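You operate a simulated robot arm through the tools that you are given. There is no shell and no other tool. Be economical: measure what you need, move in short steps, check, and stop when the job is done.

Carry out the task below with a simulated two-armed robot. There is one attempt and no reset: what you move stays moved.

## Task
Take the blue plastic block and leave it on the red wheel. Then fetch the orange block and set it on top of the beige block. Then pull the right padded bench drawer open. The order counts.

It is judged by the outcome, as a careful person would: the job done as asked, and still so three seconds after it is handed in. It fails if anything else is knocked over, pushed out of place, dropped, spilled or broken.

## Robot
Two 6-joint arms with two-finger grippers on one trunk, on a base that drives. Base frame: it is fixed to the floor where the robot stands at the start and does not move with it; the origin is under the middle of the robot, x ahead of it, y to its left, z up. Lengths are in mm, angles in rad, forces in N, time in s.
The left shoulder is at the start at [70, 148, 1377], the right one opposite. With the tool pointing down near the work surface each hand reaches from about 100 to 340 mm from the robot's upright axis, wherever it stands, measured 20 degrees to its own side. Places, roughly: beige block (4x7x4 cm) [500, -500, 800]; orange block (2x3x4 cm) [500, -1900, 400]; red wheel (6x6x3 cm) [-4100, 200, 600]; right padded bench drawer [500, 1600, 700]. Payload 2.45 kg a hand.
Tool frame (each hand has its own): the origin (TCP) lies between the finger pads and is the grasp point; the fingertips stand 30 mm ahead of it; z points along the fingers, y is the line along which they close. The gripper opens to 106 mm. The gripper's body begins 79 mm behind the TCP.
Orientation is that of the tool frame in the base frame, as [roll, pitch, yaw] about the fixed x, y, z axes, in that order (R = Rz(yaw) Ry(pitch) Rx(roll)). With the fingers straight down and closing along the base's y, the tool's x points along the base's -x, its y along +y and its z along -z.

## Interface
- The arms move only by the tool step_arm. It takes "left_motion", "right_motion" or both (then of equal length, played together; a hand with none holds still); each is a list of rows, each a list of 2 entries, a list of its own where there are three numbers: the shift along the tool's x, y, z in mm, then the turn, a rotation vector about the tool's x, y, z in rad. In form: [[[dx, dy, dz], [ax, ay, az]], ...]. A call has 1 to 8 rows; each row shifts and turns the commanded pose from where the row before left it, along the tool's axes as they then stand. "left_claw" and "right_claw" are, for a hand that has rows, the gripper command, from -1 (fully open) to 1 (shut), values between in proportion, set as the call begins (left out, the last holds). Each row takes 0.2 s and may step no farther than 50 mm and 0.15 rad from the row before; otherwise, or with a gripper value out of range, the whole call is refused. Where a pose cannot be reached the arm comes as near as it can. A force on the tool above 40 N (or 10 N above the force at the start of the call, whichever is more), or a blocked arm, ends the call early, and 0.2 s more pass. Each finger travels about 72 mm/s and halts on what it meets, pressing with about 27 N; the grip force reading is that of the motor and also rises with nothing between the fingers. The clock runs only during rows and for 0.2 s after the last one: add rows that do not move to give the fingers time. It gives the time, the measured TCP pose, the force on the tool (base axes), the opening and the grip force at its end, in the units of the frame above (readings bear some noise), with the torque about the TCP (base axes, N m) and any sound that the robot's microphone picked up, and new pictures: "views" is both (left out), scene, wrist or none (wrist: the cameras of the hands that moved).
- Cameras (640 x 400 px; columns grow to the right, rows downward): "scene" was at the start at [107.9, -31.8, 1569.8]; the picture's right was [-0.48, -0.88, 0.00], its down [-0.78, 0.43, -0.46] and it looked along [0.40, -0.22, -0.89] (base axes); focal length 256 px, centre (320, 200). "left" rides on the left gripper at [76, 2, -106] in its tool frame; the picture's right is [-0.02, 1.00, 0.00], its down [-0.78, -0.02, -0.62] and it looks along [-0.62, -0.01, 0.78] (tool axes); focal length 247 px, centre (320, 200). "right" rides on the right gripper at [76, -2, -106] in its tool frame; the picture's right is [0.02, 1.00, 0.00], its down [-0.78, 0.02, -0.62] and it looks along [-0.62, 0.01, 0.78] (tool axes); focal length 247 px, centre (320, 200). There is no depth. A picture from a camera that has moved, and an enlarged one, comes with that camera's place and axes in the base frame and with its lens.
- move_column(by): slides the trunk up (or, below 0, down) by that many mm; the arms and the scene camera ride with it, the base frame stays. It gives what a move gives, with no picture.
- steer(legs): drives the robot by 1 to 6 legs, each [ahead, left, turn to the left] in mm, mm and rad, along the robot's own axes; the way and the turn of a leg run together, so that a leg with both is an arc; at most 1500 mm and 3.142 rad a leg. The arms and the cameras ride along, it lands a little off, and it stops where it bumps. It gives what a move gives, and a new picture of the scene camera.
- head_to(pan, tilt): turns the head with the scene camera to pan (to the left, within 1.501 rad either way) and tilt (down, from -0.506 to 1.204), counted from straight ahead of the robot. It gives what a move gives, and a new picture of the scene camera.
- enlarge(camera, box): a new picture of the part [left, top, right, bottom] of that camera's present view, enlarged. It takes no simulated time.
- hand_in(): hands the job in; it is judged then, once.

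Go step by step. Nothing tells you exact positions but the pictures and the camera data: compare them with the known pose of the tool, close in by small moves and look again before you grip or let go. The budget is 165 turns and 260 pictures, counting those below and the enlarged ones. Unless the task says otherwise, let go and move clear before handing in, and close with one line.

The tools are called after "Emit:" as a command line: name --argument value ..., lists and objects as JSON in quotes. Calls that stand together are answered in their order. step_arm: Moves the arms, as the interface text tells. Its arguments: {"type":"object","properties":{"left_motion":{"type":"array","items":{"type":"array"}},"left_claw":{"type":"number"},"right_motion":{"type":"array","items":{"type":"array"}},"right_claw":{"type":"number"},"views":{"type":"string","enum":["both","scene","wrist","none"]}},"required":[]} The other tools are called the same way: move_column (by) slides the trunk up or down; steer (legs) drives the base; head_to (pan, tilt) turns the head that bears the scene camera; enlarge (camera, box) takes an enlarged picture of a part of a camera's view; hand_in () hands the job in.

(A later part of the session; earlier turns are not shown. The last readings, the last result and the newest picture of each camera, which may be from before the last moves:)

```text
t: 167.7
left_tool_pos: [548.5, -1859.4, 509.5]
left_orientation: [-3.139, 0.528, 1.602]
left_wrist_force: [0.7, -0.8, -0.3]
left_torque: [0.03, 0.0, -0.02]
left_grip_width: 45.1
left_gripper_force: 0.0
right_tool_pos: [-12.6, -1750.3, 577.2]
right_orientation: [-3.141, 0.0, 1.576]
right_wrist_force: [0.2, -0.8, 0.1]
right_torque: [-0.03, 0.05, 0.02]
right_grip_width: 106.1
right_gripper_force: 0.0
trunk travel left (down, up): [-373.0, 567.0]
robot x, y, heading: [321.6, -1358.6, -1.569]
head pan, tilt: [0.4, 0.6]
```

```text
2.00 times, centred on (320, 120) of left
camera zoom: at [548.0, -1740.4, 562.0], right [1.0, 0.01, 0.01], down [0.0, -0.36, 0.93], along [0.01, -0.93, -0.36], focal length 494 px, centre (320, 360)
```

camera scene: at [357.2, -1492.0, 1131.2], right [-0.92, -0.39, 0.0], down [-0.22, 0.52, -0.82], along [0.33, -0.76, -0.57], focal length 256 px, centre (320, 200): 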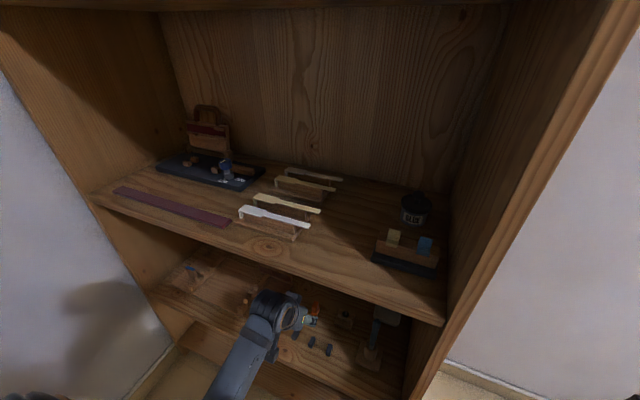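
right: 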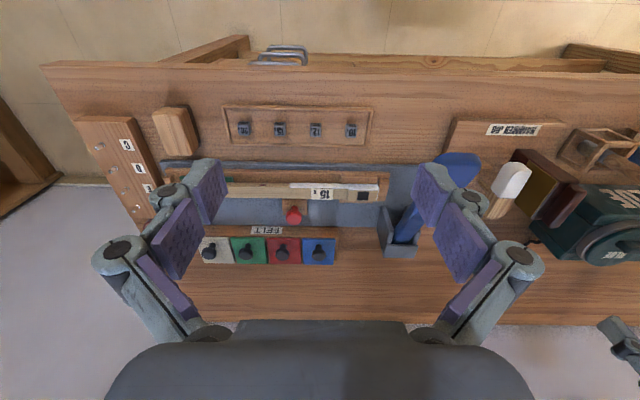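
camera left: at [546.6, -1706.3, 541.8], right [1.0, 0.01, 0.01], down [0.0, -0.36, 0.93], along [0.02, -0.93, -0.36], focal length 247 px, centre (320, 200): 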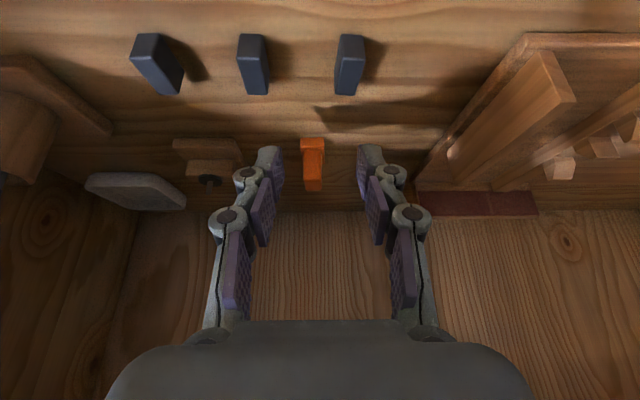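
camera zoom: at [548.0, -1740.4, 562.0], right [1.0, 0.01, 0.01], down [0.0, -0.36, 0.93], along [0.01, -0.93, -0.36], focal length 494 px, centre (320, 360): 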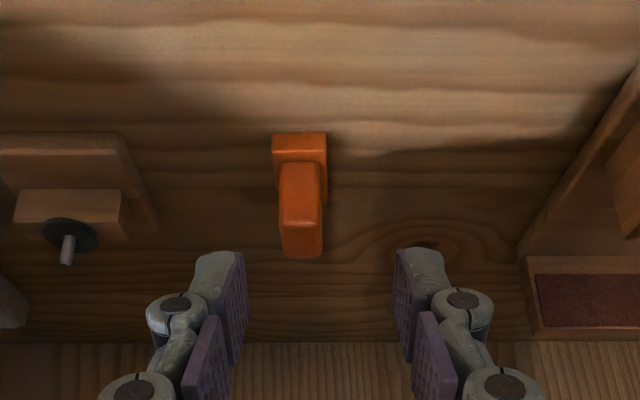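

Now precise: block foot front edge y≈-1877, shelf z≈421, x≈543. I centre and descend along the tool axis in two stages.

Emit:
step_arm --left_motion '[[[0, -7, 0], [0, 0, 0]], [[1, 0, 16], [0, 0, 0]], [[0, 0, 16], [0, 0, 0]], [[0, 0, 0], [0, 0, 0]]]' --views "none"

Emit:
enlarge --camera "left" --box '[240, 60, 400, 220]'

```text
t: 168.7
left_tool_pos: [542.4, -1874.5, 481.3]
left_orientation: [-3.141, 0.529, 1.601]
left_wrist_force: [-0.1, -1.2, -0.7]
left_torque: [0.01, 0.03, -0.02]
left_grip_width: 45.0
left_gripper_force: 0.1
right_tool_pos: [-12.4, -1749.4, 576.2]
right_orientation: [3.141, 0.0, 1.576]
right_wrist_force: [-0.1, 0.2, -0.2]
right_torque: [0.03, -0.02, 0.01]
right_grip_width: 106.0
right_gripper_force: 0.0
trunk travel left (down, up): [-373.0, 567.0]
robot x, y, heading: [321.1, -1357.6, -1.562]
head pan, tilt: [0.4, 0.6]
```

```text
2.50 times, centred on (320, 140) of left
camera zoom: at [541.6, -1755.8, 533.8], right [1.0, 0.01, 0.01], down [0.0, -0.36, 0.93], along [0.01, -0.93, -0.36], focal length 617 px, centre (320, 350)
```

zoom: 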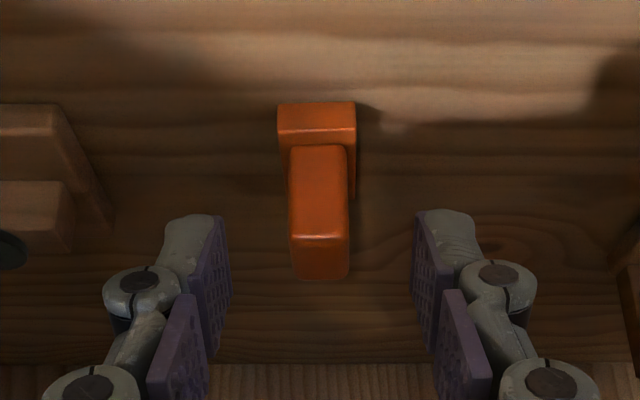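

Alignment is good. Descend the last 20 mm and close.

Emit:
step_arm --left_motion '[[[0, 0, 10], [0, 0, 0]], [[0, 0, 10], [0, 0, 0]], [[0, 0, 0], [0, 0, 0]]]' --views "none"

Emit:
enlarge --camera "left" --box '[240, 60, 400, 220]'

```text
t: 169.5
left_tool_pos: [542.9, -1884.7, 464.5]
left_orientation: [-3.139, 0.529, 1.604]
left_wrist_force: [0.6, -0.4, 0.3]
left_torque: [0.01, 0.02, 0.0]
left_grip_width: 45.0
left_gripper_force: 0.1
right_tool_pos: [-13.4, -1750.3, 575.8]
right_orientation: [3.142, -0.001, 1.576]
right_wrist_force: [0.0, -1.5, 1.0]
right_torque: [0.01, -0.06, -0.02]
right_grip_width: 106.2
right_gripper_force: 0.1
trunk travel left (down, up): [-373.0, 567.0]
robot x, y, heading: [321.1, -1360.2, -1.566]
head pan, tilt: [0.4, 0.6]
```

```text
2.50 times, centred on (320, 140) of left
camera zoom: at [541.6, -1765.5, 516.0], right [1.0, 0.01, 0.01], down [0.0, -0.36, 0.93], along [0.01, -0.93, -0.36], focal length 617 px, centre (320, 350)
```

zoom: 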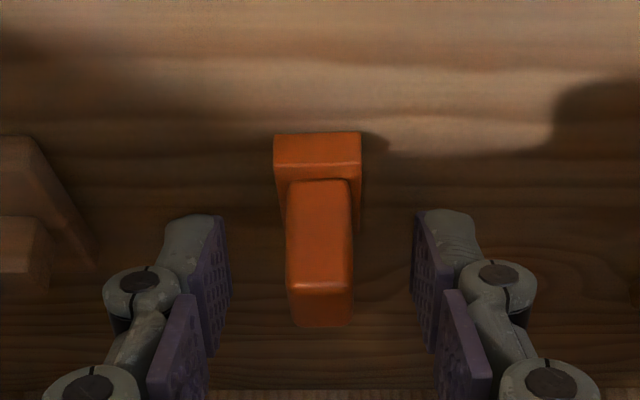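

Emit:
step_arm --left_motion '[[[0, 0, 0], [0, 0, 0]], [[0, 0, 0], [0, 0, 0]], [[0, 0, 0], [0, 0, 0]], [[0, 0, 0], [0, 0, 0]]]' --left_claw 1.0 --views "none"

Emit:
enlarge --camera "left" --box '[240, 60, 400, 220]'

```text
t: 170.5
left_tool_pos: [542.3, -1885.9, 464.7]
left_orientation: [-3.14, 0.528, 1.601]
left_wrist_force: [-0.3, 0.0, -0.1]
left_torque: [-0.01, -0.03, 0.02]
left_grip_width: 14.2
left_gripper_force: 27.1
right_tool_pos: [-11.9, -1750.5, 576.1]
right_orientation: [-3.142, 0.0, 1.575]
right_wrist_force: [0.0, 0.2, 0.0]
right_torque: [-0.01, 0.02, 0.0]
right_grip_width: 106.1
right_gripper_force: 0.1
trunk travel left (down, up): [-373.0, 567.0]
robot x, y, heading: [319.8, -1357.5, -1.564]
head pan, tilt: [0.4, 0.6]
```

```text
2.50 times, centred on (320, 140) of left
camera zoom: at [541.6, -1765.5, 516.1], right [1.0, 0.01, 0.01], down [0.0, -0.36, 0.93], along [0.01, -0.93, -0.36], focal length 617 px, centre (320, 350)
```

zoom: 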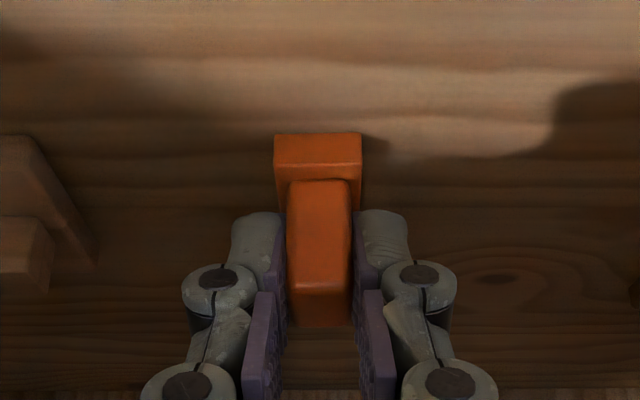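

Gripped at 14 mm. I lift 45 mm with the trunk, verify, and back straight out.

Emit:
move_column --by 45

Emit:
steer --legs '[[-400, 0, 0]]'

Emit:
step_arm --left_motion '[[[0, 0, 0], [0, 0, 0]]]' --views "wrist"

```text
t: 171.3
left_tool_pos: [542.9, -1885.0, 509.9]
left_orientation: [-3.14, 0.529, 1.603]
left_wrist_force: [-0.4, -0.8, -0.4]
left_torque: [0.01, 0.0, 0.03]
left_grip_width: 14.1
left_gripper_force: 26.6
right_tool_pos: [-12.6, -1751.0, 621.6]
right_orientation: [3.141, 0.0, 1.575]
right_wrist_force: [-1.0, -0.7, 0.2]
right_torque: [0.01, -0.01, 0.0]
right_grip_width: 106.1
right_gripper_force: 0.1
trunk travel left (down, up): [-418.0, 522.0]
robot x, y, heading: [322.7, -1360.3, -1.563]
head pan, tilt: [0.4, 0.6]
```

```text
t: 173.8
left_tool_pos: [540.4, -1487.6, 509.9]
left_orientation: [-3.141, 0.528, 1.604]
left_wrist_force: [-0.3, -1.2, -0.7]
left_torque: [-0.01, 0.01, 0.02]
left_grip_width: 14.2
left_gripper_force: 26.8
right_tool_pos: [-14.7, -1355.5, 620.9]
right_orientation: [3.141, 0.0, 1.578]
right_wrist_force: [0.4, 0.6, 0.4]
right_torque: [-0.02, 0.01, -0.01]
right_grip_width: 105.7
right_gripper_force: 0.0
trunk travel left (down, up): [-418.0, 522.0]
robot x, y, heading: [314.6, -961.8, -1.561]
head pan, tilt: [0.4, 0.6]
camera scene: at [354.9, -1093.7, 1176.4], right [-0.92, -0.4, 0.0], down [-0.22, 0.52, -0.83], along [0.33, -0.76, -0.56], focal length 256 px, centre (320, 200)
```

scene: 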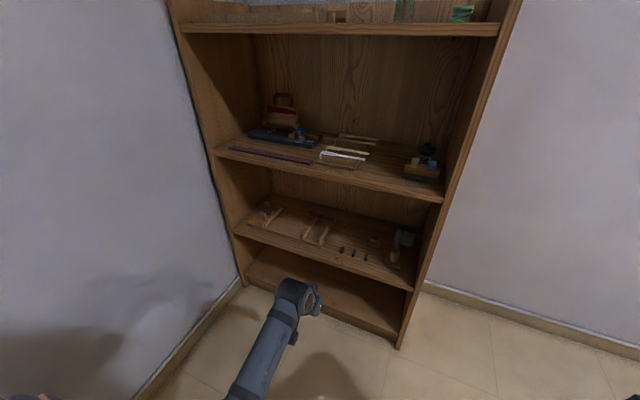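

```text
t: 174.2
left_tool_pos: [541.4, -1487.8, 508.4]
left_orientation: [-3.139, 0.53, 1.603]
left_wrist_force: [-0.5, 0.0, -0.5]
left_torque: [0.01, 0.0, 0.01]
left_grip_width: 14.1
left_gripper_force: 27.0
right_tool_pos: [-14.1, -1353.8, 622.0]
right_orientation: [3.141, 0.0, 1.576]
right_wrist_force: [-0.1, 0.6, -0.1]
right_torque: [-0.01, 0.01, 0.01]
right_grip_width: 105.8
right_gripper_force: 0.0
trunk travel left (down, up): [-418.0, 522.0]
robot x, y, heading: [314.4, -959.6, -1.564]
head pan, tilt: [0.4, 0.6]
camera left: at [539.9, -1368.4, 561.1], right [1.0, 0.01, 0.01], down [0.0, -0.36, 0.93], along [0.02, -0.93, -0.36], focal length 247 px, centre (320, 200)
```

left: 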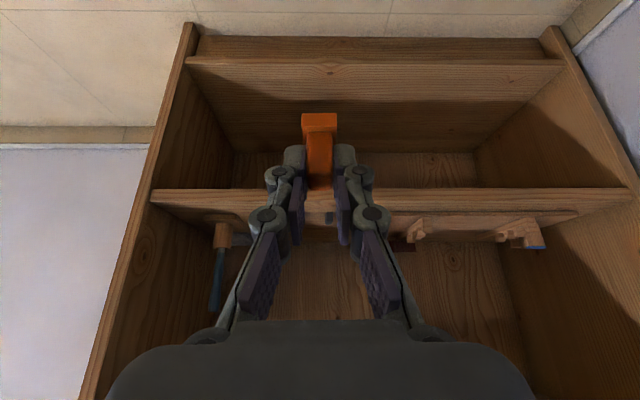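

The orange block is held. I raise the trunk, strafe away, turn to face the bench, and approach the beige block.

Emit:
move_column --by 400

Emit:
move_column --by 90

Emit:
steer --legs '[[0, -420, 0], [0, 0, 1.564], [0, 180, 0]]'

Emit:
head_to --pan 0.2 --tilt 0.8

```text
t: 178.0
left_tool_pos: [541.1, -1487.6, 908.3]
left_orientation: [-3.139, 0.527, 1.603]
left_wrist_force: [0.2, 0.4, -0.8]
left_torque: [0.01, 0.02, 0.01]
left_grip_width: 14.0
left_gripper_force: 26.9
right_tool_pos: [-14.1, -1354.5, 1021.0]
right_orientation: [3.14, 0.0, 1.579]
right_wrist_force: [0.1, 0.3, -0.2]
right_torque: [0.03, -0.01, 0.03]
right_grip_width: 105.8
right_gripper_force: 0.0
trunk travel left (down, up): [-818.0, 122.0]
robot x, y, heading: [320.5, -963.5, -1.567]
head pan, tilt: [0.4, 0.6]
```

```text
t: 179.3
left_tool_pos: [540.8, -1487.0, 999.7]
left_orientation: [-3.141, 0.529, 1.604]
left_wrist_force: [-0.2, 0.5, -1.2]
left_torque: [0.03, 0.02, -0.01]
left_grip_width: 14.0
left_gripper_force: 26.7
right_tool_pos: [-13.9, -1354.8, 1111.8]
right_orientation: [3.14, 0.001, 1.578]
right_wrist_force: [0.2, 0.4, 1.0]
right_torque: [0.03, -0.01, 0.02]
right_grip_width: 106.3
right_gripper_force: 0.1
trunk travel left (down, up): [-908.0, 32.0]
robot x, y, heading: [315.6, -963.0, -1.561]
head pan, tilt: [0.4, 0.6]
```

```text
t: 186.8
left_tool_pos: [428.0, -573.8, 1000.0]
left_orientation: [3.141, 0.529, -3.122]
left_wrist_force: [0.0, -0.5, -0.5]
left_torque: [0.01, -0.01, 0.01]
left_grip_width: 14.1
left_gripper_force: 27.3
right_tool_pos: [287.5, -1127.7, 1110.2]
right_orientation: [3.139, 0.002, 3.136]
right_wrist_force: [0.0, 0.2, -0.7]
right_torque: [0.06, -0.01, -0.02]
right_grip_width: 106.1
right_gripper_force: 0.0
trunk travel left (down, up): [-908.0, 32.0]
robot x, y, heading: [-101.2, -786.7, -0.007]
head pan, tilt: [0.4, 0.6]
camera scene: at [32.5, -759.9, 1666.4], right [0.38, -0.92, 0.0], down [-0.52, -0.21, -0.83], along [0.76, 0.32, -0.56], focal length 256 px, centre (320, 200)
```

scene: 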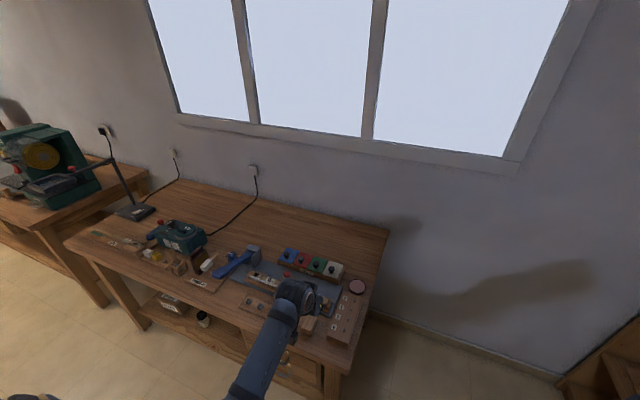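

```text
t: 187.5
left_tool_pos: [426.8, -570.9, 999.9]
left_orientation: [-3.14, 0.53, -3.121]
left_wrist_force: [-0.4, 0.4, -1.1]
left_torque: [0.01, 0.02, -0.02]
left_grip_width: 14.3
left_gripper_force: 27.5
right_tool_pos: [287.2, -1123.7, 1111.3]
right_orientation: [3.141, -0.001, 3.137]
right_wrist_force: [-0.5, 0.5, 0.4]
right_torque: [-0.02, 0.0, 0.03]
right_grip_width: 105.9
right_gripper_force: 0.1
trunk travel left (down, up): [-908.0, 32.0]
robot x, y, heading: [-102.7, -785.9, -0.003]
head pan, tilt: [0.201, 0.799]
camera scene: at [30.1, -773.3, 1649.5], right [0.19, -0.98, 0.0], down [-0.7, -0.14, -0.7], along [0.68, 0.14, -0.72], focal length 256 px, centre (320, 200)
```

scene: 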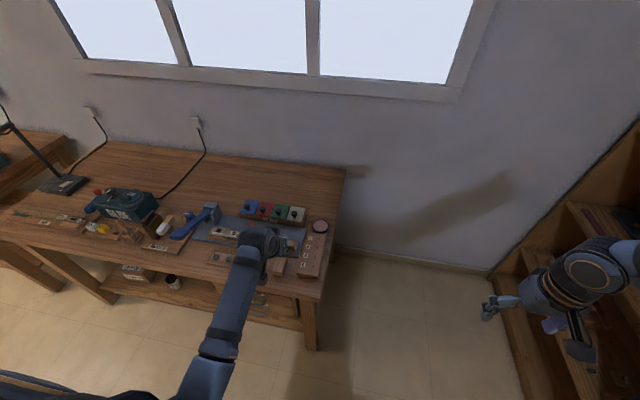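

Emit:
enlarge --camera "scene" --box '[220, 210, 340, 290]'

Emit:
step_arm --left_motion '[[[0, 0, 0], [0, 0, 0]]]' --views "wrist"

```text
5.00 times, centred on (280, 250) of scene
camera zoom: at [30.1, -773.3, 1649.5], right [0.19, -0.98, 0.0], down [-0.7, -0.14, -0.7], along [0.68, 0.14, -0.72], focal length 1279 px, centre (520, -50)
```

zoom: 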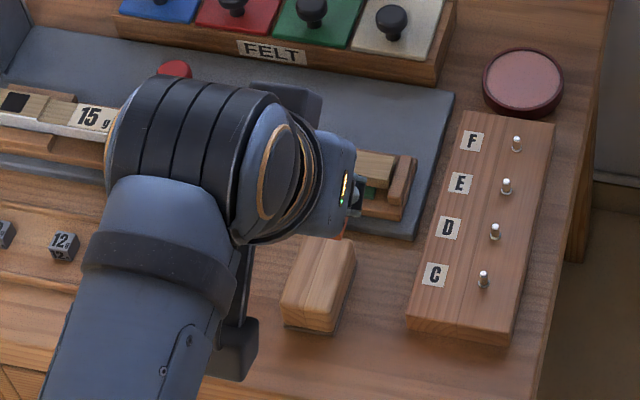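

```text
t: 187.9
left_tool_pos: [426.8, -570.3, 999.8]
left_orientation: [-3.14, 0.529, -3.12]
left_wrist_force: [-0.3, 0.8, -0.4]
left_torque: [0.02, 0.03, 0.03]
left_grip_width: 14.1
left_gripper_force: 27.1
right_tool_pos: [287.1, -1124.3, 1112.1]
right_orientation: [-3.141, 0.0, 3.137]
right_wrist_force: [-0.2, -0.5, -0.3]
right_torque: [0.03, 0.05, 0.01]
right_grip_width: 105.9
right_gripper_force: 0.0
trunk travel left (down, up): [-908.0, 32.0]
robot x, y, heading: [-100.5, -788.1, -0.008]
head pan, tilt: [0.201, 0.799]
camera left: at [309.0, -572.1, 1051.2], right [0.0, 1.0, 0.01], down [0.36, -0.01, 0.93], along [0.93, 0.01, -0.36], focal length 247 px, centre (320, 200)
```

left: 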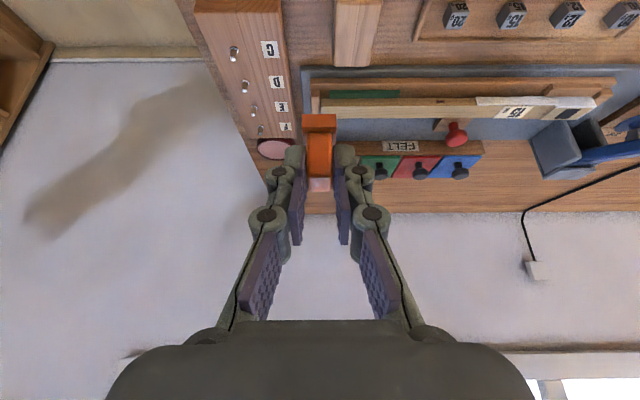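

The beige block lies lengthwise along x, top centre around [460, -535, 835]. I move the hand over it and lower to 40 mm above.

Emit:
step_arm --left_motion '[[[-11, 17, 7], [0, 0, 0]], [[-11, 17, 7], [0, 0, 0]], [[0, 0, 0], [0, 0, 0]]]' --views "none"

Emit:
move_column --by -80

Emit:
step_arm --left_motion '[[[0, 0, 0], [0, 0, 0]]]' --views "wrist"

Emit:
enlarge --camera "scene" --box '[220, 170, 340, 270]'

```text
t: 188.7
left_tool_pos: [452.2, -536.0, 998.5]
left_orientation: [-3.139, 0.528, -3.12]
left_wrist_force: [0.2, 0.5, -0.2]
left_torque: [0.03, 0.03, 0.01]
left_grip_width: 14.2
left_gripper_force: 27.2
right_tool_pos: [287.1, -1126.2, 1111.4]
right_orientation: [3.142, -0.001, 3.137]
right_wrist_force: [0.0, 0.5, -0.2]
right_torque: [-0.02, -0.04, -0.02]
right_grip_width: 105.9
right_gripper_force: 0.1
trunk travel left (down, up): [-908.0, 32.0]
robot x, y, heading: [-102.6, -788.4, -0.007]
head pan, tilt: [0.201, 0.799]
```

```text
t: 189.9
left_tool_pos: [452.8, -536.6, 918.6]
left_orientation: [-3.14, 0.529, -3.121]
left_wrist_force: [-0.2, -0.8, -0.3]
left_torque: [-0.04, 0.0, 0.0]
left_grip_width: 14.2
left_gripper_force: 26.7
right_tool_pos: [287.4, -1123.8, 1032.1]
right_orientation: [3.141, 0.0, 3.136]
right_wrist_force: [0.2, -0.2, -0.2]
right_torque: [-0.04, 0.03, -0.02]
right_grip_width: 105.5
right_gripper_force: 0.0
trunk travel left (down, up): [-828.0, 112.0]
robot x, y, heading: [-99.7, -788.9, -0.008]
head pan, tilt: [0.201, 0.799]
```

```text
t: 190.3
left_tool_pos: [453.6, -535.1, 918.8]
left_orientation: [-3.141, 0.529, -3.12]
left_wrist_force: [-0.4, 0.4, -0.5]
left_torque: [0.0, 0.01, 0.0]
left_grip_width: 14.1
left_gripper_force: 26.9
right_tool_pos: [286.8, -1124.0, 1031.3]
right_orientation: [-3.141, 0.0, 3.137]
right_wrist_force: [-0.4, 0.7, -0.3]
right_torque: [0.0, 0.0, -0.01]
right_grip_width: 106.3
right_gripper_force: 0.0
trunk travel left (down, up): [-828.0, 112.0]
robot x, y, heading: [-103.5, -791.2, -0.007]
head pan, tilt: [0.201, 0.799]
camera left: at [334.8, -537.3, 970.2], right [0.0, 1.0, 0.01], down [0.36, -0.01, 0.93], along [0.93, 0.01, -0.36], focal length 247 px, centre (320, 200)
```

left: 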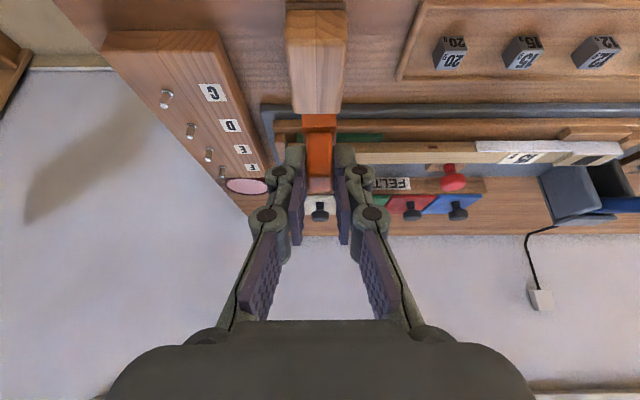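

```text
4.00 times, centred on (280, 220) of scene
camera zoom: at [30.3, -773.1, 1569.4], right [0.19, -0.98, 0.0], down [-0.7, -0.14, -0.7], along [0.68, 0.14, -0.72], focal length 1023 px, centre (480, 120)
```

zoom: 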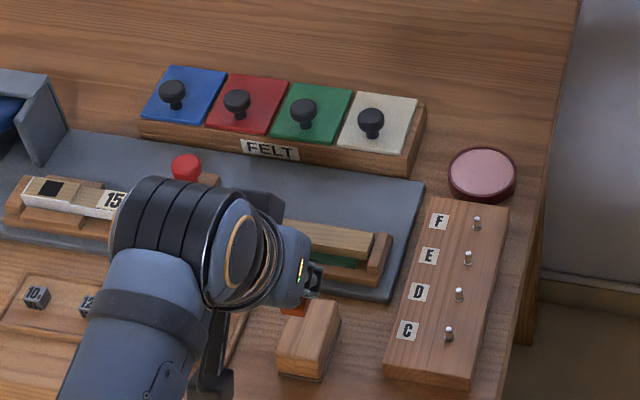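

Refined: beige top at z≈816, centre [478, -536]. I shift forward 18 mm and lower 42 mm.

Emit:
step_arm --left_motion '[[[-15.5, -1, 9], [0, 0, 0]], [[0, 0, 0], [0, 0, 0]]]' --views "none"

Emit:
move_column --by -42

Emit:
step_arm --left_motion '[[[0, 0, 0], [0, 0, 0]]]' --views "none"

Emit:
enlarge --camera "left" --box '[230, 20, 410, 220]'

Emit:
enlarge --camera "scene" --box '[250, 180, 330, 260]'

```text
t: 190.9
left_tool_pos: [471.1, -536.8, 918.6]
left_orientation: [-3.139, 0.527, -3.121]
left_wrist_force: [0.6, -1.1, -1.2]
left_torque: [0.01, 0.01, 0.0]
left_grip_width: 13.9
left_gripper_force: 26.9
right_tool_pos: [286.4, -1124.1, 1031.7]
right_orientation: [3.141, 0.0, 3.137]
right_wrist_force: [0.4, 0.2, -0.4]
right_torque: [0.04, -0.02, 0.01]
right_grip_width: 105.8
right_gripper_force: 0.0
trunk travel left (down, up): [-828.0, 112.0]
robot x, y, heading: [-102.4, -785.0, -0.001]
head pan, tilt: [0.201, 0.799]
```

```text
t: 191.7
left_tool_pos: [471.8, -536.8, 881.6]
left_orientation: [-3.142, 0.536, -3.121]
left_wrist_force: [0.2, 1.3, 21.0]
left_torque: [0.01, -0.05, 0.07]
left_grip_width: 14.2
left_gripper_force: 27.4
right_tool_pos: [286.9, -1125.0, 991.1]
right_orientation: [3.14, 0.001, 3.136]
right_wrist_force: [0.1, -0.4, -0.4]
right_torque: [-0.01, 0.02, -0.04]
right_grip_width: 106.0
right_gripper_force: 0.1
trunk travel left (down, up): [-786.0, 154.0]
robot x, y, heading: [-102.9, -785.7, -0.002]
head pan, tilt: [0.201, 0.799]
```

```text
t: 192.1
left_tool_pos: [470.3, -537.8, 879.2]
left_orientation: [-3.14, 0.536, -3.119]
left_wrist_force: [4.4, 1.7, 20.4]
left_torque: [0.01, -0.41, -0.03]
left_grip_width: 14.7
left_gripper_force: 26.8
right_tool_pos: [286.3, -1126.0, 989.6]
right_orientation: [3.141, 0.001, 3.137]
right_wrist_force: [-0.8, -0.7, -0.1]
right_torque: [0.01, 0.03, -0.01]
right_grip_width: 106.1
right_gripper_force: 0.0
trunk travel left (down, up): [-786.0, 154.0]
robot x, y, heading: [-103.8, -788.6, -0.006]
head pan, tilt: [0.201, 0.799]
```

```text
2.00 times, centred on (320, 120) of left
camera zoom: at [352.2, -538.7, 930.6], right [0.0, 1.0, 0.01], down [0.36, -0.01, 0.93], along [0.93, 0.01, -0.36], focal length 494 px, centre (320, 360)
```

zoom: 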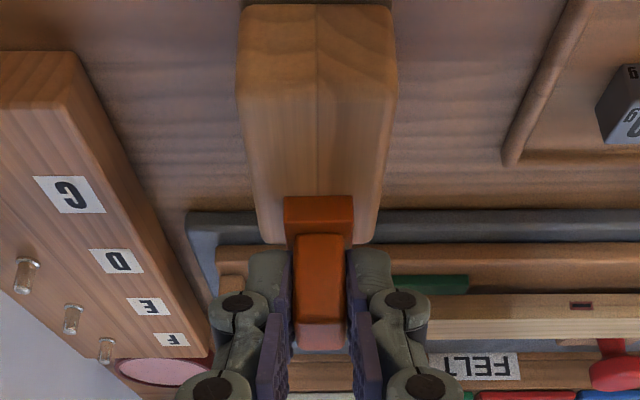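

```text
5.00 times, centred on (290, 220) of scene
camera zoom: at [27.7, -774.6, 1527.8], right [0.19, -0.98, 0.0], down [-0.7, -0.14, -0.7], along [0.68, 0.14, -0.72], focal length 1279 px, centre (470, 100)
```

zoom: 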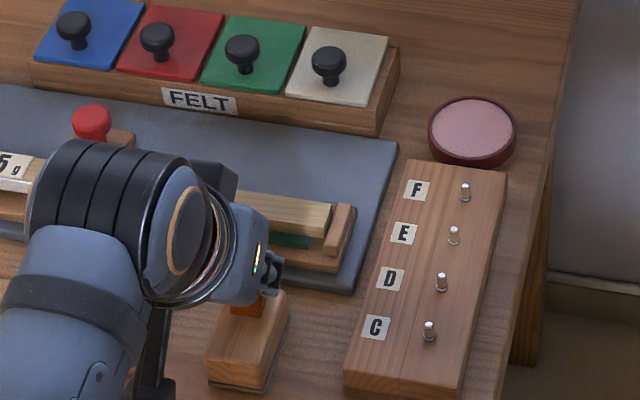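

Contact came at z≈836, so the beige centre is nearer x≈455 and the orange sits too far back. I raise 12 mm, move back 22 mm and look again.

Emit:
move_column --by 14

Emit:
step_arm --left_motion '[[[9.5, 0, -5.5], [0, 0, 0]], [[9.5, 0, -5.5], [0, 0, 0]], [[0, 0, 0], [0, 0, 0]]]' --views "none"

Emit:
enlarge --camera "left" --box '[230, 20, 410, 220]'

Emit:
enlarge --camera "scene" --box '[250, 180, 330, 260]'

```text
t: 192.7
left_tool_pos: [469.6, -536.9, 891.1]
left_orientation: [-3.139, 0.525, -3.119]
left_wrist_force: [0.0, -0.5, 0.1]
left_torque: [0.03, 0.04, 0.02]
left_grip_width: 14.2
left_gripper_force: 27.0
right_tool_pos: [288.1, -1124.5, 1004.1]
right_orientation: [3.14, 0.0, 3.137]
right_wrist_force: [0.3, 0.8, 0.4]
right_torque: [-0.02, 0.04, -0.01]
right_grip_width: 106.1
right_gripper_force: 0.1
trunk travel left (down, up): [-800.0, 140.0]
robot x, y, heading: [-101.1, -784.6, -0.007]
head pan, tilt: [0.201, 0.799]
```

```text
t: 193.5
left_tool_pos: [448.9, -536.5, 889.8]
left_orientation: [-3.139, 0.528, -3.121]
left_wrist_force: [0.5, 0.0, -1.3]
left_torque: [-0.03, -0.01, 0.0]
left_grip_width: 14.0
left_gripper_force: 27.1
right_tool_pos: [287.3, -1123.1, 1002.5]
right_orientation: [3.141, 0.001, 3.136]
right_wrist_force: [-0.5, 0.3, 0.3]
right_torque: [0.04, 0.04, 0.02]
right_grip_width: 105.9
right_gripper_force: 0.1
trunk travel left (down, up): [-800.0, 140.0]
robot x, y, heading: [-99.3, -787.6, -0.004]
head pan, tilt: [0.201, 0.799]
```

```text
2.00 times, centred on (320, 120) of left
camera zoom: at [330.7, -538.2, 942.3], right [0.0, 1.0, 0.01], down [0.36, -0.01, 0.93], along [0.93, 0.01, -0.36], focal length 494 px, centre (320, 360)
```

zoom: 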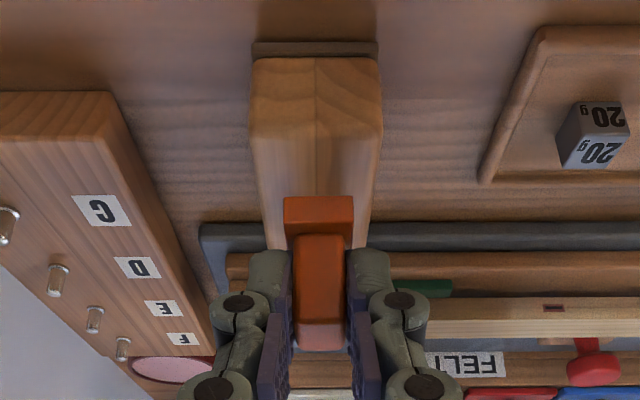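

```text
5.00 times, centred on (290, 220) of scene
camera zoom: at [30.6, -773.3, 1541.4], right [0.19, -0.98, 0.0], down [-0.7, -0.14, -0.7], along [0.68, 0.14, -0.72], focal length 1279 px, centre (470, 100)
```

zoom: 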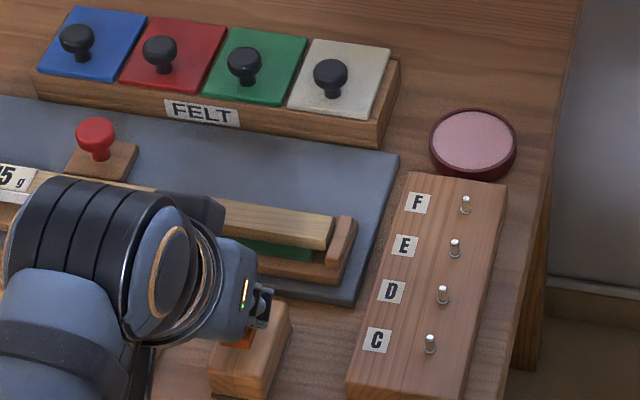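

The beige spans about x 438–492, so I shift forward 9 mm to centre and then lower to contact gently.

Emit:
step_arm --left_motion '[[[-7.8, -1, 4.5], [0, 0, 0]], [[0, 0, 0], [0, 0, 0]], [[3, 0, 5.2], [0, 0, 0]], [[1, 0, 1.7], [0, 0, 0]], [[0, 0, 0], [0, 0, 0]]]' --views "none"

Emit:
enlarge --camera "left" --box '[230, 20, 410, 220]'

```text
t: 194.7
left_tool_pos: [458.0, -538.4, 882.6]
left_orientation: [-3.139, 0.528, -3.122]
left_wrist_force: [-0.7, 0.9, -1.5]
left_torque: [0.02, -0.02, 0.03]
left_grip_width: 13.9
left_gripper_force: 27.1
right_tool_pos: [287.1, -1124.2, 1003.5]
right_orientation: [3.141, 0.0, 3.135]
right_wrist_force: [0.2, 0.4, 0.5]
right_torque: [0.03, 0.01, 0.01]
right_grip_width: 105.9
right_gripper_force: 0.0
trunk travel left (down, up): [-800.0, 140.0]
robot x, y, heading: [-103.6, -786.3, -0.011]
head pan, tilt: [0.201, 0.799]
```

```text
2.00 times, centred on (320, 120) of left
camera zoom: at [339.7, -539.2, 934.5], right [0.0, 1.0, 0.01], down [0.36, -0.01, 0.93], along [0.93, 0.01, -0.36], focal length 494 px, centre (320, 360)
```

zoom: 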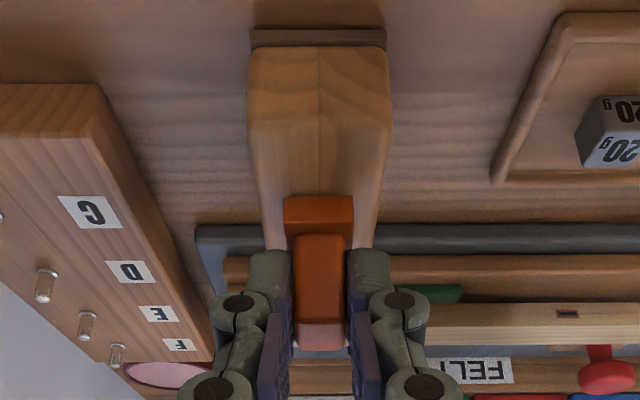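

Nearly centred; I shift 5 mm back, then lower in small steps until contact.

Emit:
step_arm --left_motion '[[[4.3, 0, -2.5], [0, 0, 0]], [[0, 0, 0], [0, 0, 0]], [[1, 0, 1.7], [0, 0, 0]], [[0, 0, 0], [0, 0, 0]]]' --views "none"

Emit:
step_arm --left_motion '[[[1, 0, 1.7], [0, 0, 0]], [[0, 0, 0], [0, 0, 0]]]' --views "none"

```text
t: 195.7
left_tool_pos: [453.3, -538.7, 880.6]
left_orientation: [-3.14, 0.527, -3.121]
left_wrist_force: [-0.2, -0.6, -1.4]
left_torque: [-0.01, 0.0, -0.02]
left_grip_width: 14.3
left_gripper_force: 26.7
right_tool_pos: [287.4, -1124.0, 1004.1]
right_orientation: [3.141, 0.0, 3.137]
right_wrist_force: [-0.2, 0.0, 0.7]
right_torque: [0.01, 0.03, 0.01]
right_grip_width: 106.0
right_gripper_force: 0.0
trunk travel left (down, up): [-800.0, 140.0]
robot x, y, heading: [-100.8, -787.5, -0.005]
head pan, tilt: [0.201, 0.799]
```

```text
t: 196.3
left_tool_pos: [452.8, -538.1, 879.0]
left_orientation: [-3.14, 0.529, -3.121]
left_wrist_force: [0.8, -0.2, 3.9]
left_torque: [0.0, -0.13, 0.03]
left_grip_width: 14.0
left_gripper_force: 26.9
right_tool_pos: [286.4, -1123.5, 1003.7]
right_orientation: [-3.141, 0.0, 3.137]
right_wrist_force: [1.0, 0.6, -0.9]
right_torque: [0.03, 0.02, 0.04]
right_grip_width: 105.9
right_gripper_force: 0.1
trunk travel left (down, up): [-800.0, 140.0]
robot x, y, heading: [-104.3, -787.0, -0.006]
head pan, tilt: [0.201, 0.799]
```

Light contact. One more millimetre, then release a little and look.

Emit:
step_arm --left_motion '[[[0.5, 0, 0.9], [0, 0, 0]], [[0, 0, 0], [0, 0, 0]]]' --views "none"

Emit:
step_arm --left_motion '[[[0, 0, 0], [0, 0, 0]], [[0, 0, 0], [0, 0, 0]], [[0, 0, 0], [0, 0, 0]]]' --left_claw 0.3 --views "none"

Emit:
enlarge --camera "left" --box '[230, 20, 410, 220]'

```text
t: 196.9
left_tool_pos: [453.3, -538.1, 880.0]
left_orientation: [-3.141, 0.531, -3.122]
left_wrist_force: [1.2, 1.1, 10.7]
left_torque: [0.06, -0.21, -0.01]
left_grip_width: 14.0
left_gripper_force: 27.4
right_tool_pos: [286.6, -1124.9, 1003.1]
right_orientation: [3.141, 0.002, 3.138]
right_wrist_force: [0.2, -0.5, 0.4]
right_torque: [0.01, 0.02, 0.0]
right_grip_width: 106.1
right_gripper_force: 0.0
trunk travel left (down, up): [-800.0, 140.0]
robot x, y, heading: [-101.4, -788.4, -0.006]
head pan, tilt: [0.201, 0.799]
```

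```text
t: 197.7
left_tool_pos: [452.7, -538.8, 877.0]
left_orientation: [-3.14, 0.529, -3.123]
left_wrist_force: [-0.5, 0.3, -0.4]
left_torque: [-0.02, 0.05, -0.01]
left_grip_width: 37.0
left_gripper_force: 0.0
right_tool_pos: [287.9, -1124.9, 1003.3]
right_orientation: [-3.141, 0.002, 3.136]
right_wrist_force: [-0.3, 0.2, 0.0]
right_torque: [0.01, 0.0, -0.02]
right_grip_width: 106.1
right_gripper_force: 0.1
trunk travel left (down, up): [-800.0, 140.0]
robot x, y, heading: [-102.9, -788.8, -0.005]
head pan, tilt: [0.201, 0.799]
```

```text
2.00 times, centred on (320, 120) of left
camera zoom: at [334.6, -539.5, 929.7], right [0.0, 1.0, 0.01], down [0.36, -0.01, 0.93], along [0.93, 0.01, -0.36], focal length 494 px, centre (320, 360)
```

zoom: 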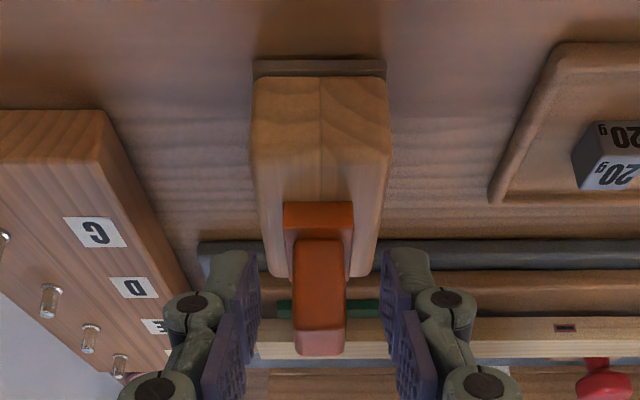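

The orange block stands on the beige block. I retreat along the tool axis and raise, then check.

Emit:
step_arm --left_motion '[[[0, 0, -15], [0, 0, 0]], [[0, 0, -25], [0, 0, 0]], [[0, 0, -40], [0, 0, 0]], [[0, 0, 0], [0, 0, 0]]]' --views "wrist"

Emit:
enlarge --camera "scene" --box '[240, 160, 340, 260]'

```text
t: 198.7
left_tool_pos: [413.3, -538.8, 947.4]
left_orientation: [-3.139, 0.528, -3.121]
left_wrist_force: [0.6, -0.1, -0.1]
left_torque: [-0.03, 0.03, 0.01]
left_grip_width: 37.0
left_gripper_force: 0.1
right_tool_pos: [286.7, -1124.0, 1003.8]
right_orientation: [-3.141, 0.0, 3.137]
right_wrist_force: [-0.6, -0.7, 0.2]
right_torque: [0.01, 0.03, 0.01]
right_grip_width: 106.0
right_gripper_force: 0.1
trunk travel left (down, up): [-800.0, 140.0]
robot x, y, heading: [-99.8, -788.8, -0.004]
head pan, tilt: [0.201, 0.799]
camera left: at [294.6, -539.9, 998.4], right [0.0, 1.0, 0.01], down [0.36, -0.01, 0.93], along [0.93, 0.01, -0.36], focal length 247 px, centre (320, 200)
```

left: 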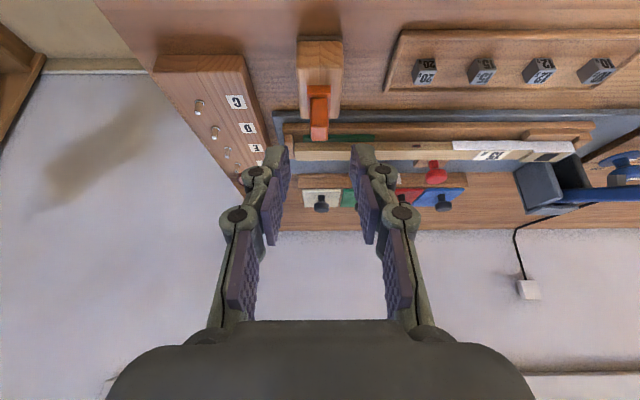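

```text
4.00 times, centred on (290, 210) of scene
camera zoom: at [30.3, -773.2, 1541.4], right [0.19, -0.98, 0.0], down [-0.7, -0.14, -0.7], along [0.68, 0.14, -0.72], focal length 1023 px, centre (440, 160)
```

zoom: 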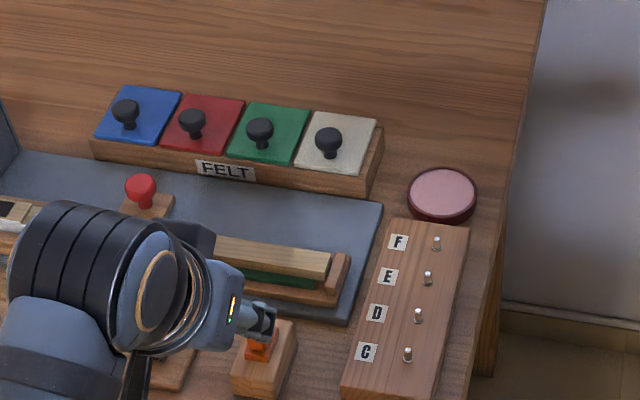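

The orange block is in place. Now I go to the padded bench to inspect the right drawer and its handle.

Emit:
move_column --by 60

Emit:
steer --legs '[[-600, 0, 0.005], [0, 1400, 0], [0, 760, 0]]'

Emit:
head_to --pan 0.0 --tilt 0.6

Emit:
enlarge --camera "scene" --box '[220, 160, 460, 310]'

```text
t: 199.7
left_tool_pos: [413.6, -539.7, 1005.3]
left_orientation: [-3.14, 0.53, -3.12]
left_wrist_force: [1.0, -0.3, -0.3]
left_torque: [0.02, 0.0, 0.0]
left_grip_width: 36.8
left_gripper_force: 0.1
right_tool_pos: [288.3, -1124.6, 1063.1]
right_orientation: [-3.141, 0.0, 3.137]
right_wrist_force: [-0.1, -0.2, 0.4]
right_torque: [0.02, 0.03, 0.04]
right_grip_width: 105.9
right_gripper_force: 0.1
trunk travel left (down, up): [-860.0, 80.0]
robot x, y, heading: [-104.8, -788.5, -0.003]
head pan, tilt: [0.201, 0.799]
```

```text
t: 202.8
left_tool_pos: [-124.6, -551.0, 1008.1]
left_orientation: [-3.14, 0.533, 3.138]
left_wrist_force: [-0.5, 1.0, 0.5]
left_torque: [0.01, -0.04, -0.01]
left_grip_width: 37.1
left_gripper_force: 0.0
right_tool_pos: [-266.2, -1133.5, 1065.6]
right_orientation: [-3.14, 0.005, 3.112]
right_wrist_force: [-0.2, 1.0, -0.2]
right_torque: [-0.03, -0.05, -0.01]
right_grip_width: 105.8
right_gripper_force: 0.1
trunk travel left (down, up): [-860.0, 80.0]
robot x, y, heading: [-639.2, -787.9, -0.032]
head pan, tilt: [0.201, 0.799]
stopped in leg 1: the robot was blocked; the commanded pose is now the measured one
camera scene: at [-516.5, -774.6, 1602.0], right [0.17, -0.99, 0.0], down [-0.7, -0.12, -0.7], along [0.69, 0.12, -0.71], focal length 256 px, centre (320, 200)
```

scene: 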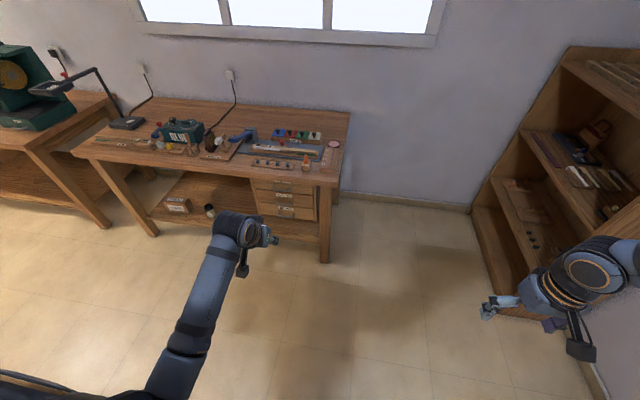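

```text
t: 203.6
left_tool_pos: [-121.5, -553.0, 1006.4]
left_orientation: [-3.14, 0.53, 3.138]
left_wrist_force: [0.8, -0.6, 0.0]
left_torque: [0.01, -0.02, -0.02]
left_grip_width: 37.3
left_gripper_force: 0.0
right_tool_pos: [-262.4, -1135.3, 1064.0]
right_orientation: [3.142, 0.0, 3.111]
right_wrist_force: [-0.5, 0.1, 0.7]
right_torque: [-0.01, 0.01, -0.02]
right_grip_width: 106.2
right_gripper_force: 0.1
trunk travel left (down, up): [-860.0, 80.0]
robot x, y, heading: [-640.8, -785.8, -0.028]
head pan, tilt: [0.0, 0.6]
camera scene: at [-502.0, -794.2, 1618.3], right [-0.03, -1.0, 0.0], down [-0.57, 0.02, -0.82], along [0.82, -0.02, -0.57], focal length 256 px, centre (320, 200)
```

scene: 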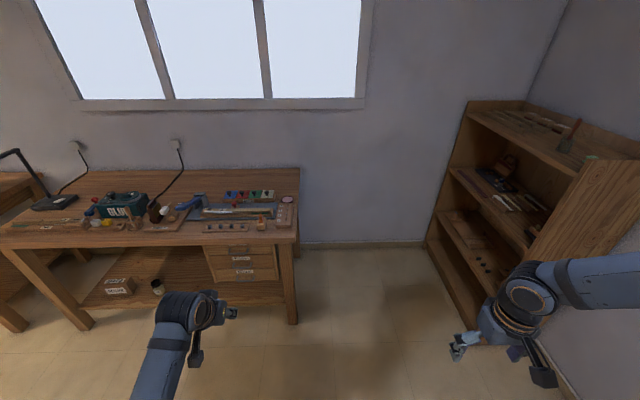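

```text
2.67 times, centred on (340, 235) of scene
camera zoom: at [-502.0, -794.2, 1618.3], right [-0.03, -1.0, 0.0], down [-0.57, 0.02, -0.82], along [0.82, -0.02, -0.57], focal length 682 px, centre (267, 107)
```

zoom: 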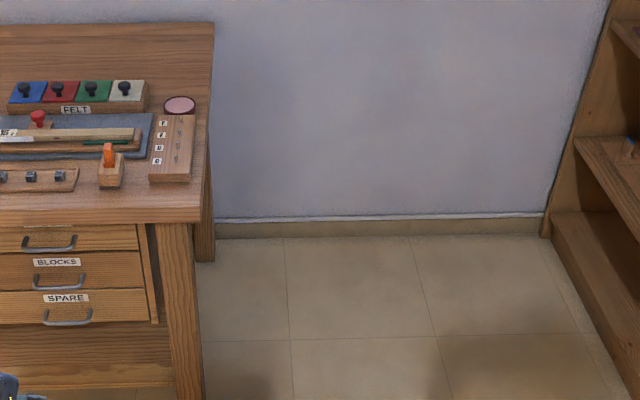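

Backing up, I bumped something behind (likely the green bucket). I pull forward and check it.

Emit:
steer --legs '[[150, 0, 0.03], [0, 700, 0], [0, 0, -1.9]]'

Emit:
head_to --pan -0.3 --tilt 0.8

```text
t: 212.9
left_tool_pos: [-411.8, -655.9, 1005.9]
left_orientation: [-3.139, 0.528, 1.28]
left_wrist_force: [-0.2, -1.3, -0.2]
left_torque: [0.02, 0.0, -0.02]
left_grip_width: 37.1
left_gripper_force: 0.1
right_tool_pos: [-929.4, -356.9, 1064.1]
right_orientation: [-3.141, 0.0, 1.254]
right_wrist_force: [-0.2, 0.1, 0.6]
right_torque: [-0.03, -0.01, 0.0]
right_grip_width: 106.1
right_gripper_force: 0.1
trunk travel left (down, up): [-860.0, 80.0]
robot x, y, heading: [-492.9, -90.3, -1.885]
head pan, tilt: [0.0, 0.6]
camera scene: at [-531.6, -223.3, 1618.3], right [-0.95, 0.31, 0.0], down [0.18, 0.54, -0.82], along [-0.26, -0.78, -0.57], focal length 256 px, centre (320, 200)
```

scene: 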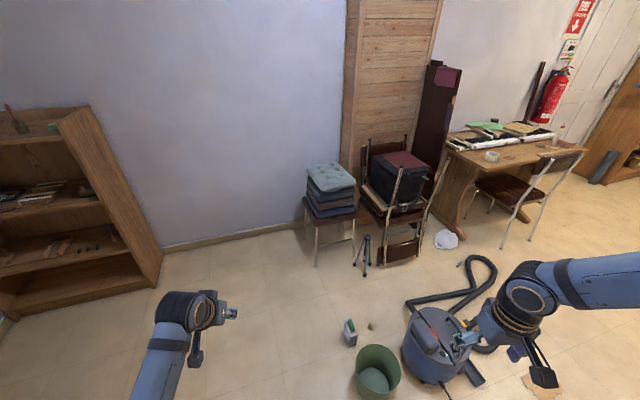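

```text
t: 213.7
left_tool_pos: [-412.4, -655.6, 1007.0]
left_orientation: [-3.141, 0.527, 1.282]
left_wrist_force: [-0.2, -0.6, 0.2]
left_torque: [0.0, 0.03, -0.01]
left_grip_width: 37.4
left_gripper_force: 0.0
right_tool_pos: [-930.0, -357.8, 1065.2]
right_orientation: [-3.141, -0.001, 1.253]
right_wrist_force: [0.7, -0.4, 0.5]
right_torque: [0.01, -0.01, -0.01]
right_grip_width: 106.2
right_gripper_force: 0.2
trunk travel left (down, up): [-860.0, 80.0]
robot x, y, heading: [-491.0, -92.4, -1.882]
head pan, tilt: [-0.3, 0.799]
camera scene: at [-550.9, -205.0, 1601.5], right [-0.82, 0.58, 0.0], down [0.41, 0.58, -0.7], along [-0.4, -0.57, -0.72], focal length 256 px, centre (320, 200)
```

scene: 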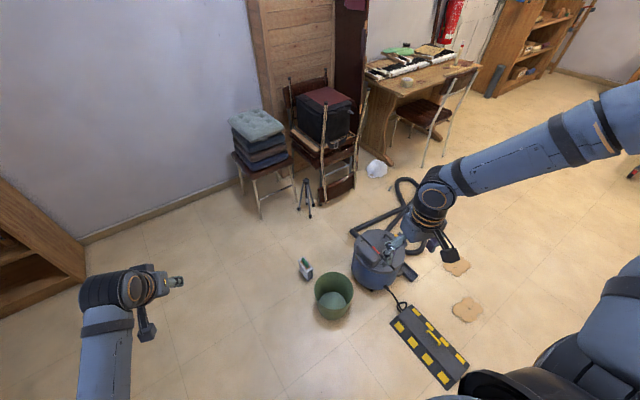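

I'll return to the pose of my very first view of the bucket and compare directly.

Emit:
steer --legs '[[0, 0, 0.332], [-88, -203, 0]]'

Emit:
move_column --by 10

Emit:
head_to --pan 0.0 --tilt 0.7

```text
t: 216.4
left_tool_pos: [-434.6, -516.5, 1005.3]
left_orientation: [-3.139, 0.527, 1.612]
left_wrist_force: [-0.2, -0.1, 0.6]
left_torque: [0.01, 0.0, 0.01]
left_grip_width: 37.1
left_gripper_force: 0.2
right_tool_pos: [-1022.1, -402.0, 1063.6]
right_orientation: [-3.14, 0.0, 1.583]
right_wrist_force: [0.7, -0.1, 0.1]
right_torque: [0.02, 0.05, 0.02]
right_grip_width: 105.8
right_gripper_force: 0.0
trunk travel left (down, up): [-860.0, 80.0]
robot x, y, heading: [-694.4, -3.2, -1.56]
head pan, tilt: [-0.3, 0.799]
camera scene: at [-711.4, -135.2, 1601.4], right [-0.96, 0.28, 0.0], down [0.2, 0.69, -0.7], along [-0.2, -0.67, -0.72], focal length 256 px, centre (320, 200)
```

scene: 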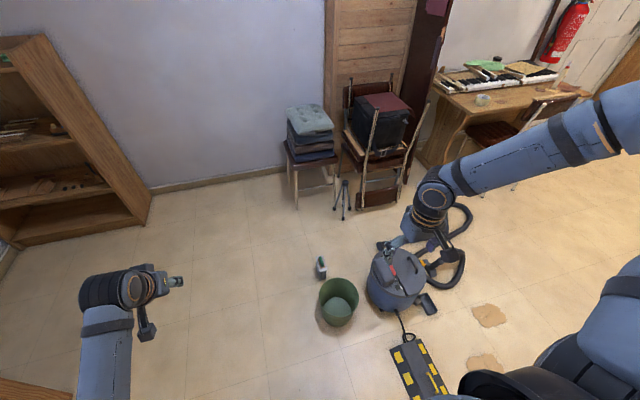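

```text
t: 217.0
left_tool_pos: [-434.9, -515.4, 1016.0]
left_orientation: [-3.14, 0.528, 1.61]
left_wrist_force: [-0.5, -0.3, 0.1]
left_torque: [-0.01, 0.0, -0.01]
left_grip_width: 37.1
left_gripper_force: 0.1
right_tool_pos: [-1022.6, -400.9, 1074.4]
right_orientation: [-3.14, 0.0, 1.584]
right_wrist_force: [0.8, 0.7, -0.2]
right_torque: [0.01, -0.01, 0.01]
right_grip_width: 106.2
right_gripper_force: 0.0
trunk travel left (down, up): [-870.0, 70.0]
robot x, y, heading: [-693.9, -4.9, -1.555]
head pan, tilt: [-0.3, 0.799]
```

```text
t: 217.8
left_tool_pos: [-436.2, -515.5, 1017.7]
left_orientation: [-3.141, 0.527, 1.61]
left_wrist_force: [-0.2, -0.2, 0.3]
left_torque: [0.0, 0.0, -0.03]
left_grip_width: 37.4
left_gripper_force: 0.1
right_tool_pos: [-1023.8, -400.9, 1074.3]
right_orientation: [3.141, 0.0, 1.582]
right_wrist_force: [0.6, 0.1, 0.5]
right_torque: [0.0, 0.0, -0.01]
right_grip_width: 105.5
right_gripper_force: 0.0
trunk travel left (down, up): [-870.0, 70.0]
robot x, y, heading: [-696.9, -3.0, -1.557]
head pan, tilt: [0.0, 0.7]
camera scene: at [-690.9, -141.5, 1619.7], right [-1.0, -0.01, 0.0], down [-0.01, 0.64, -0.76], along [0.01, -0.76, -0.64], focal length 256 px, centre (320, 200)
```

scene: 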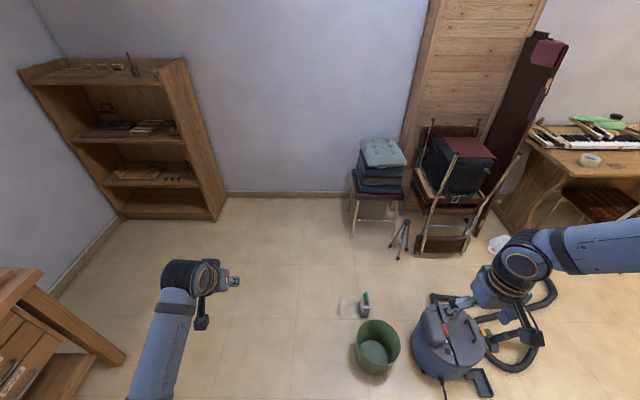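

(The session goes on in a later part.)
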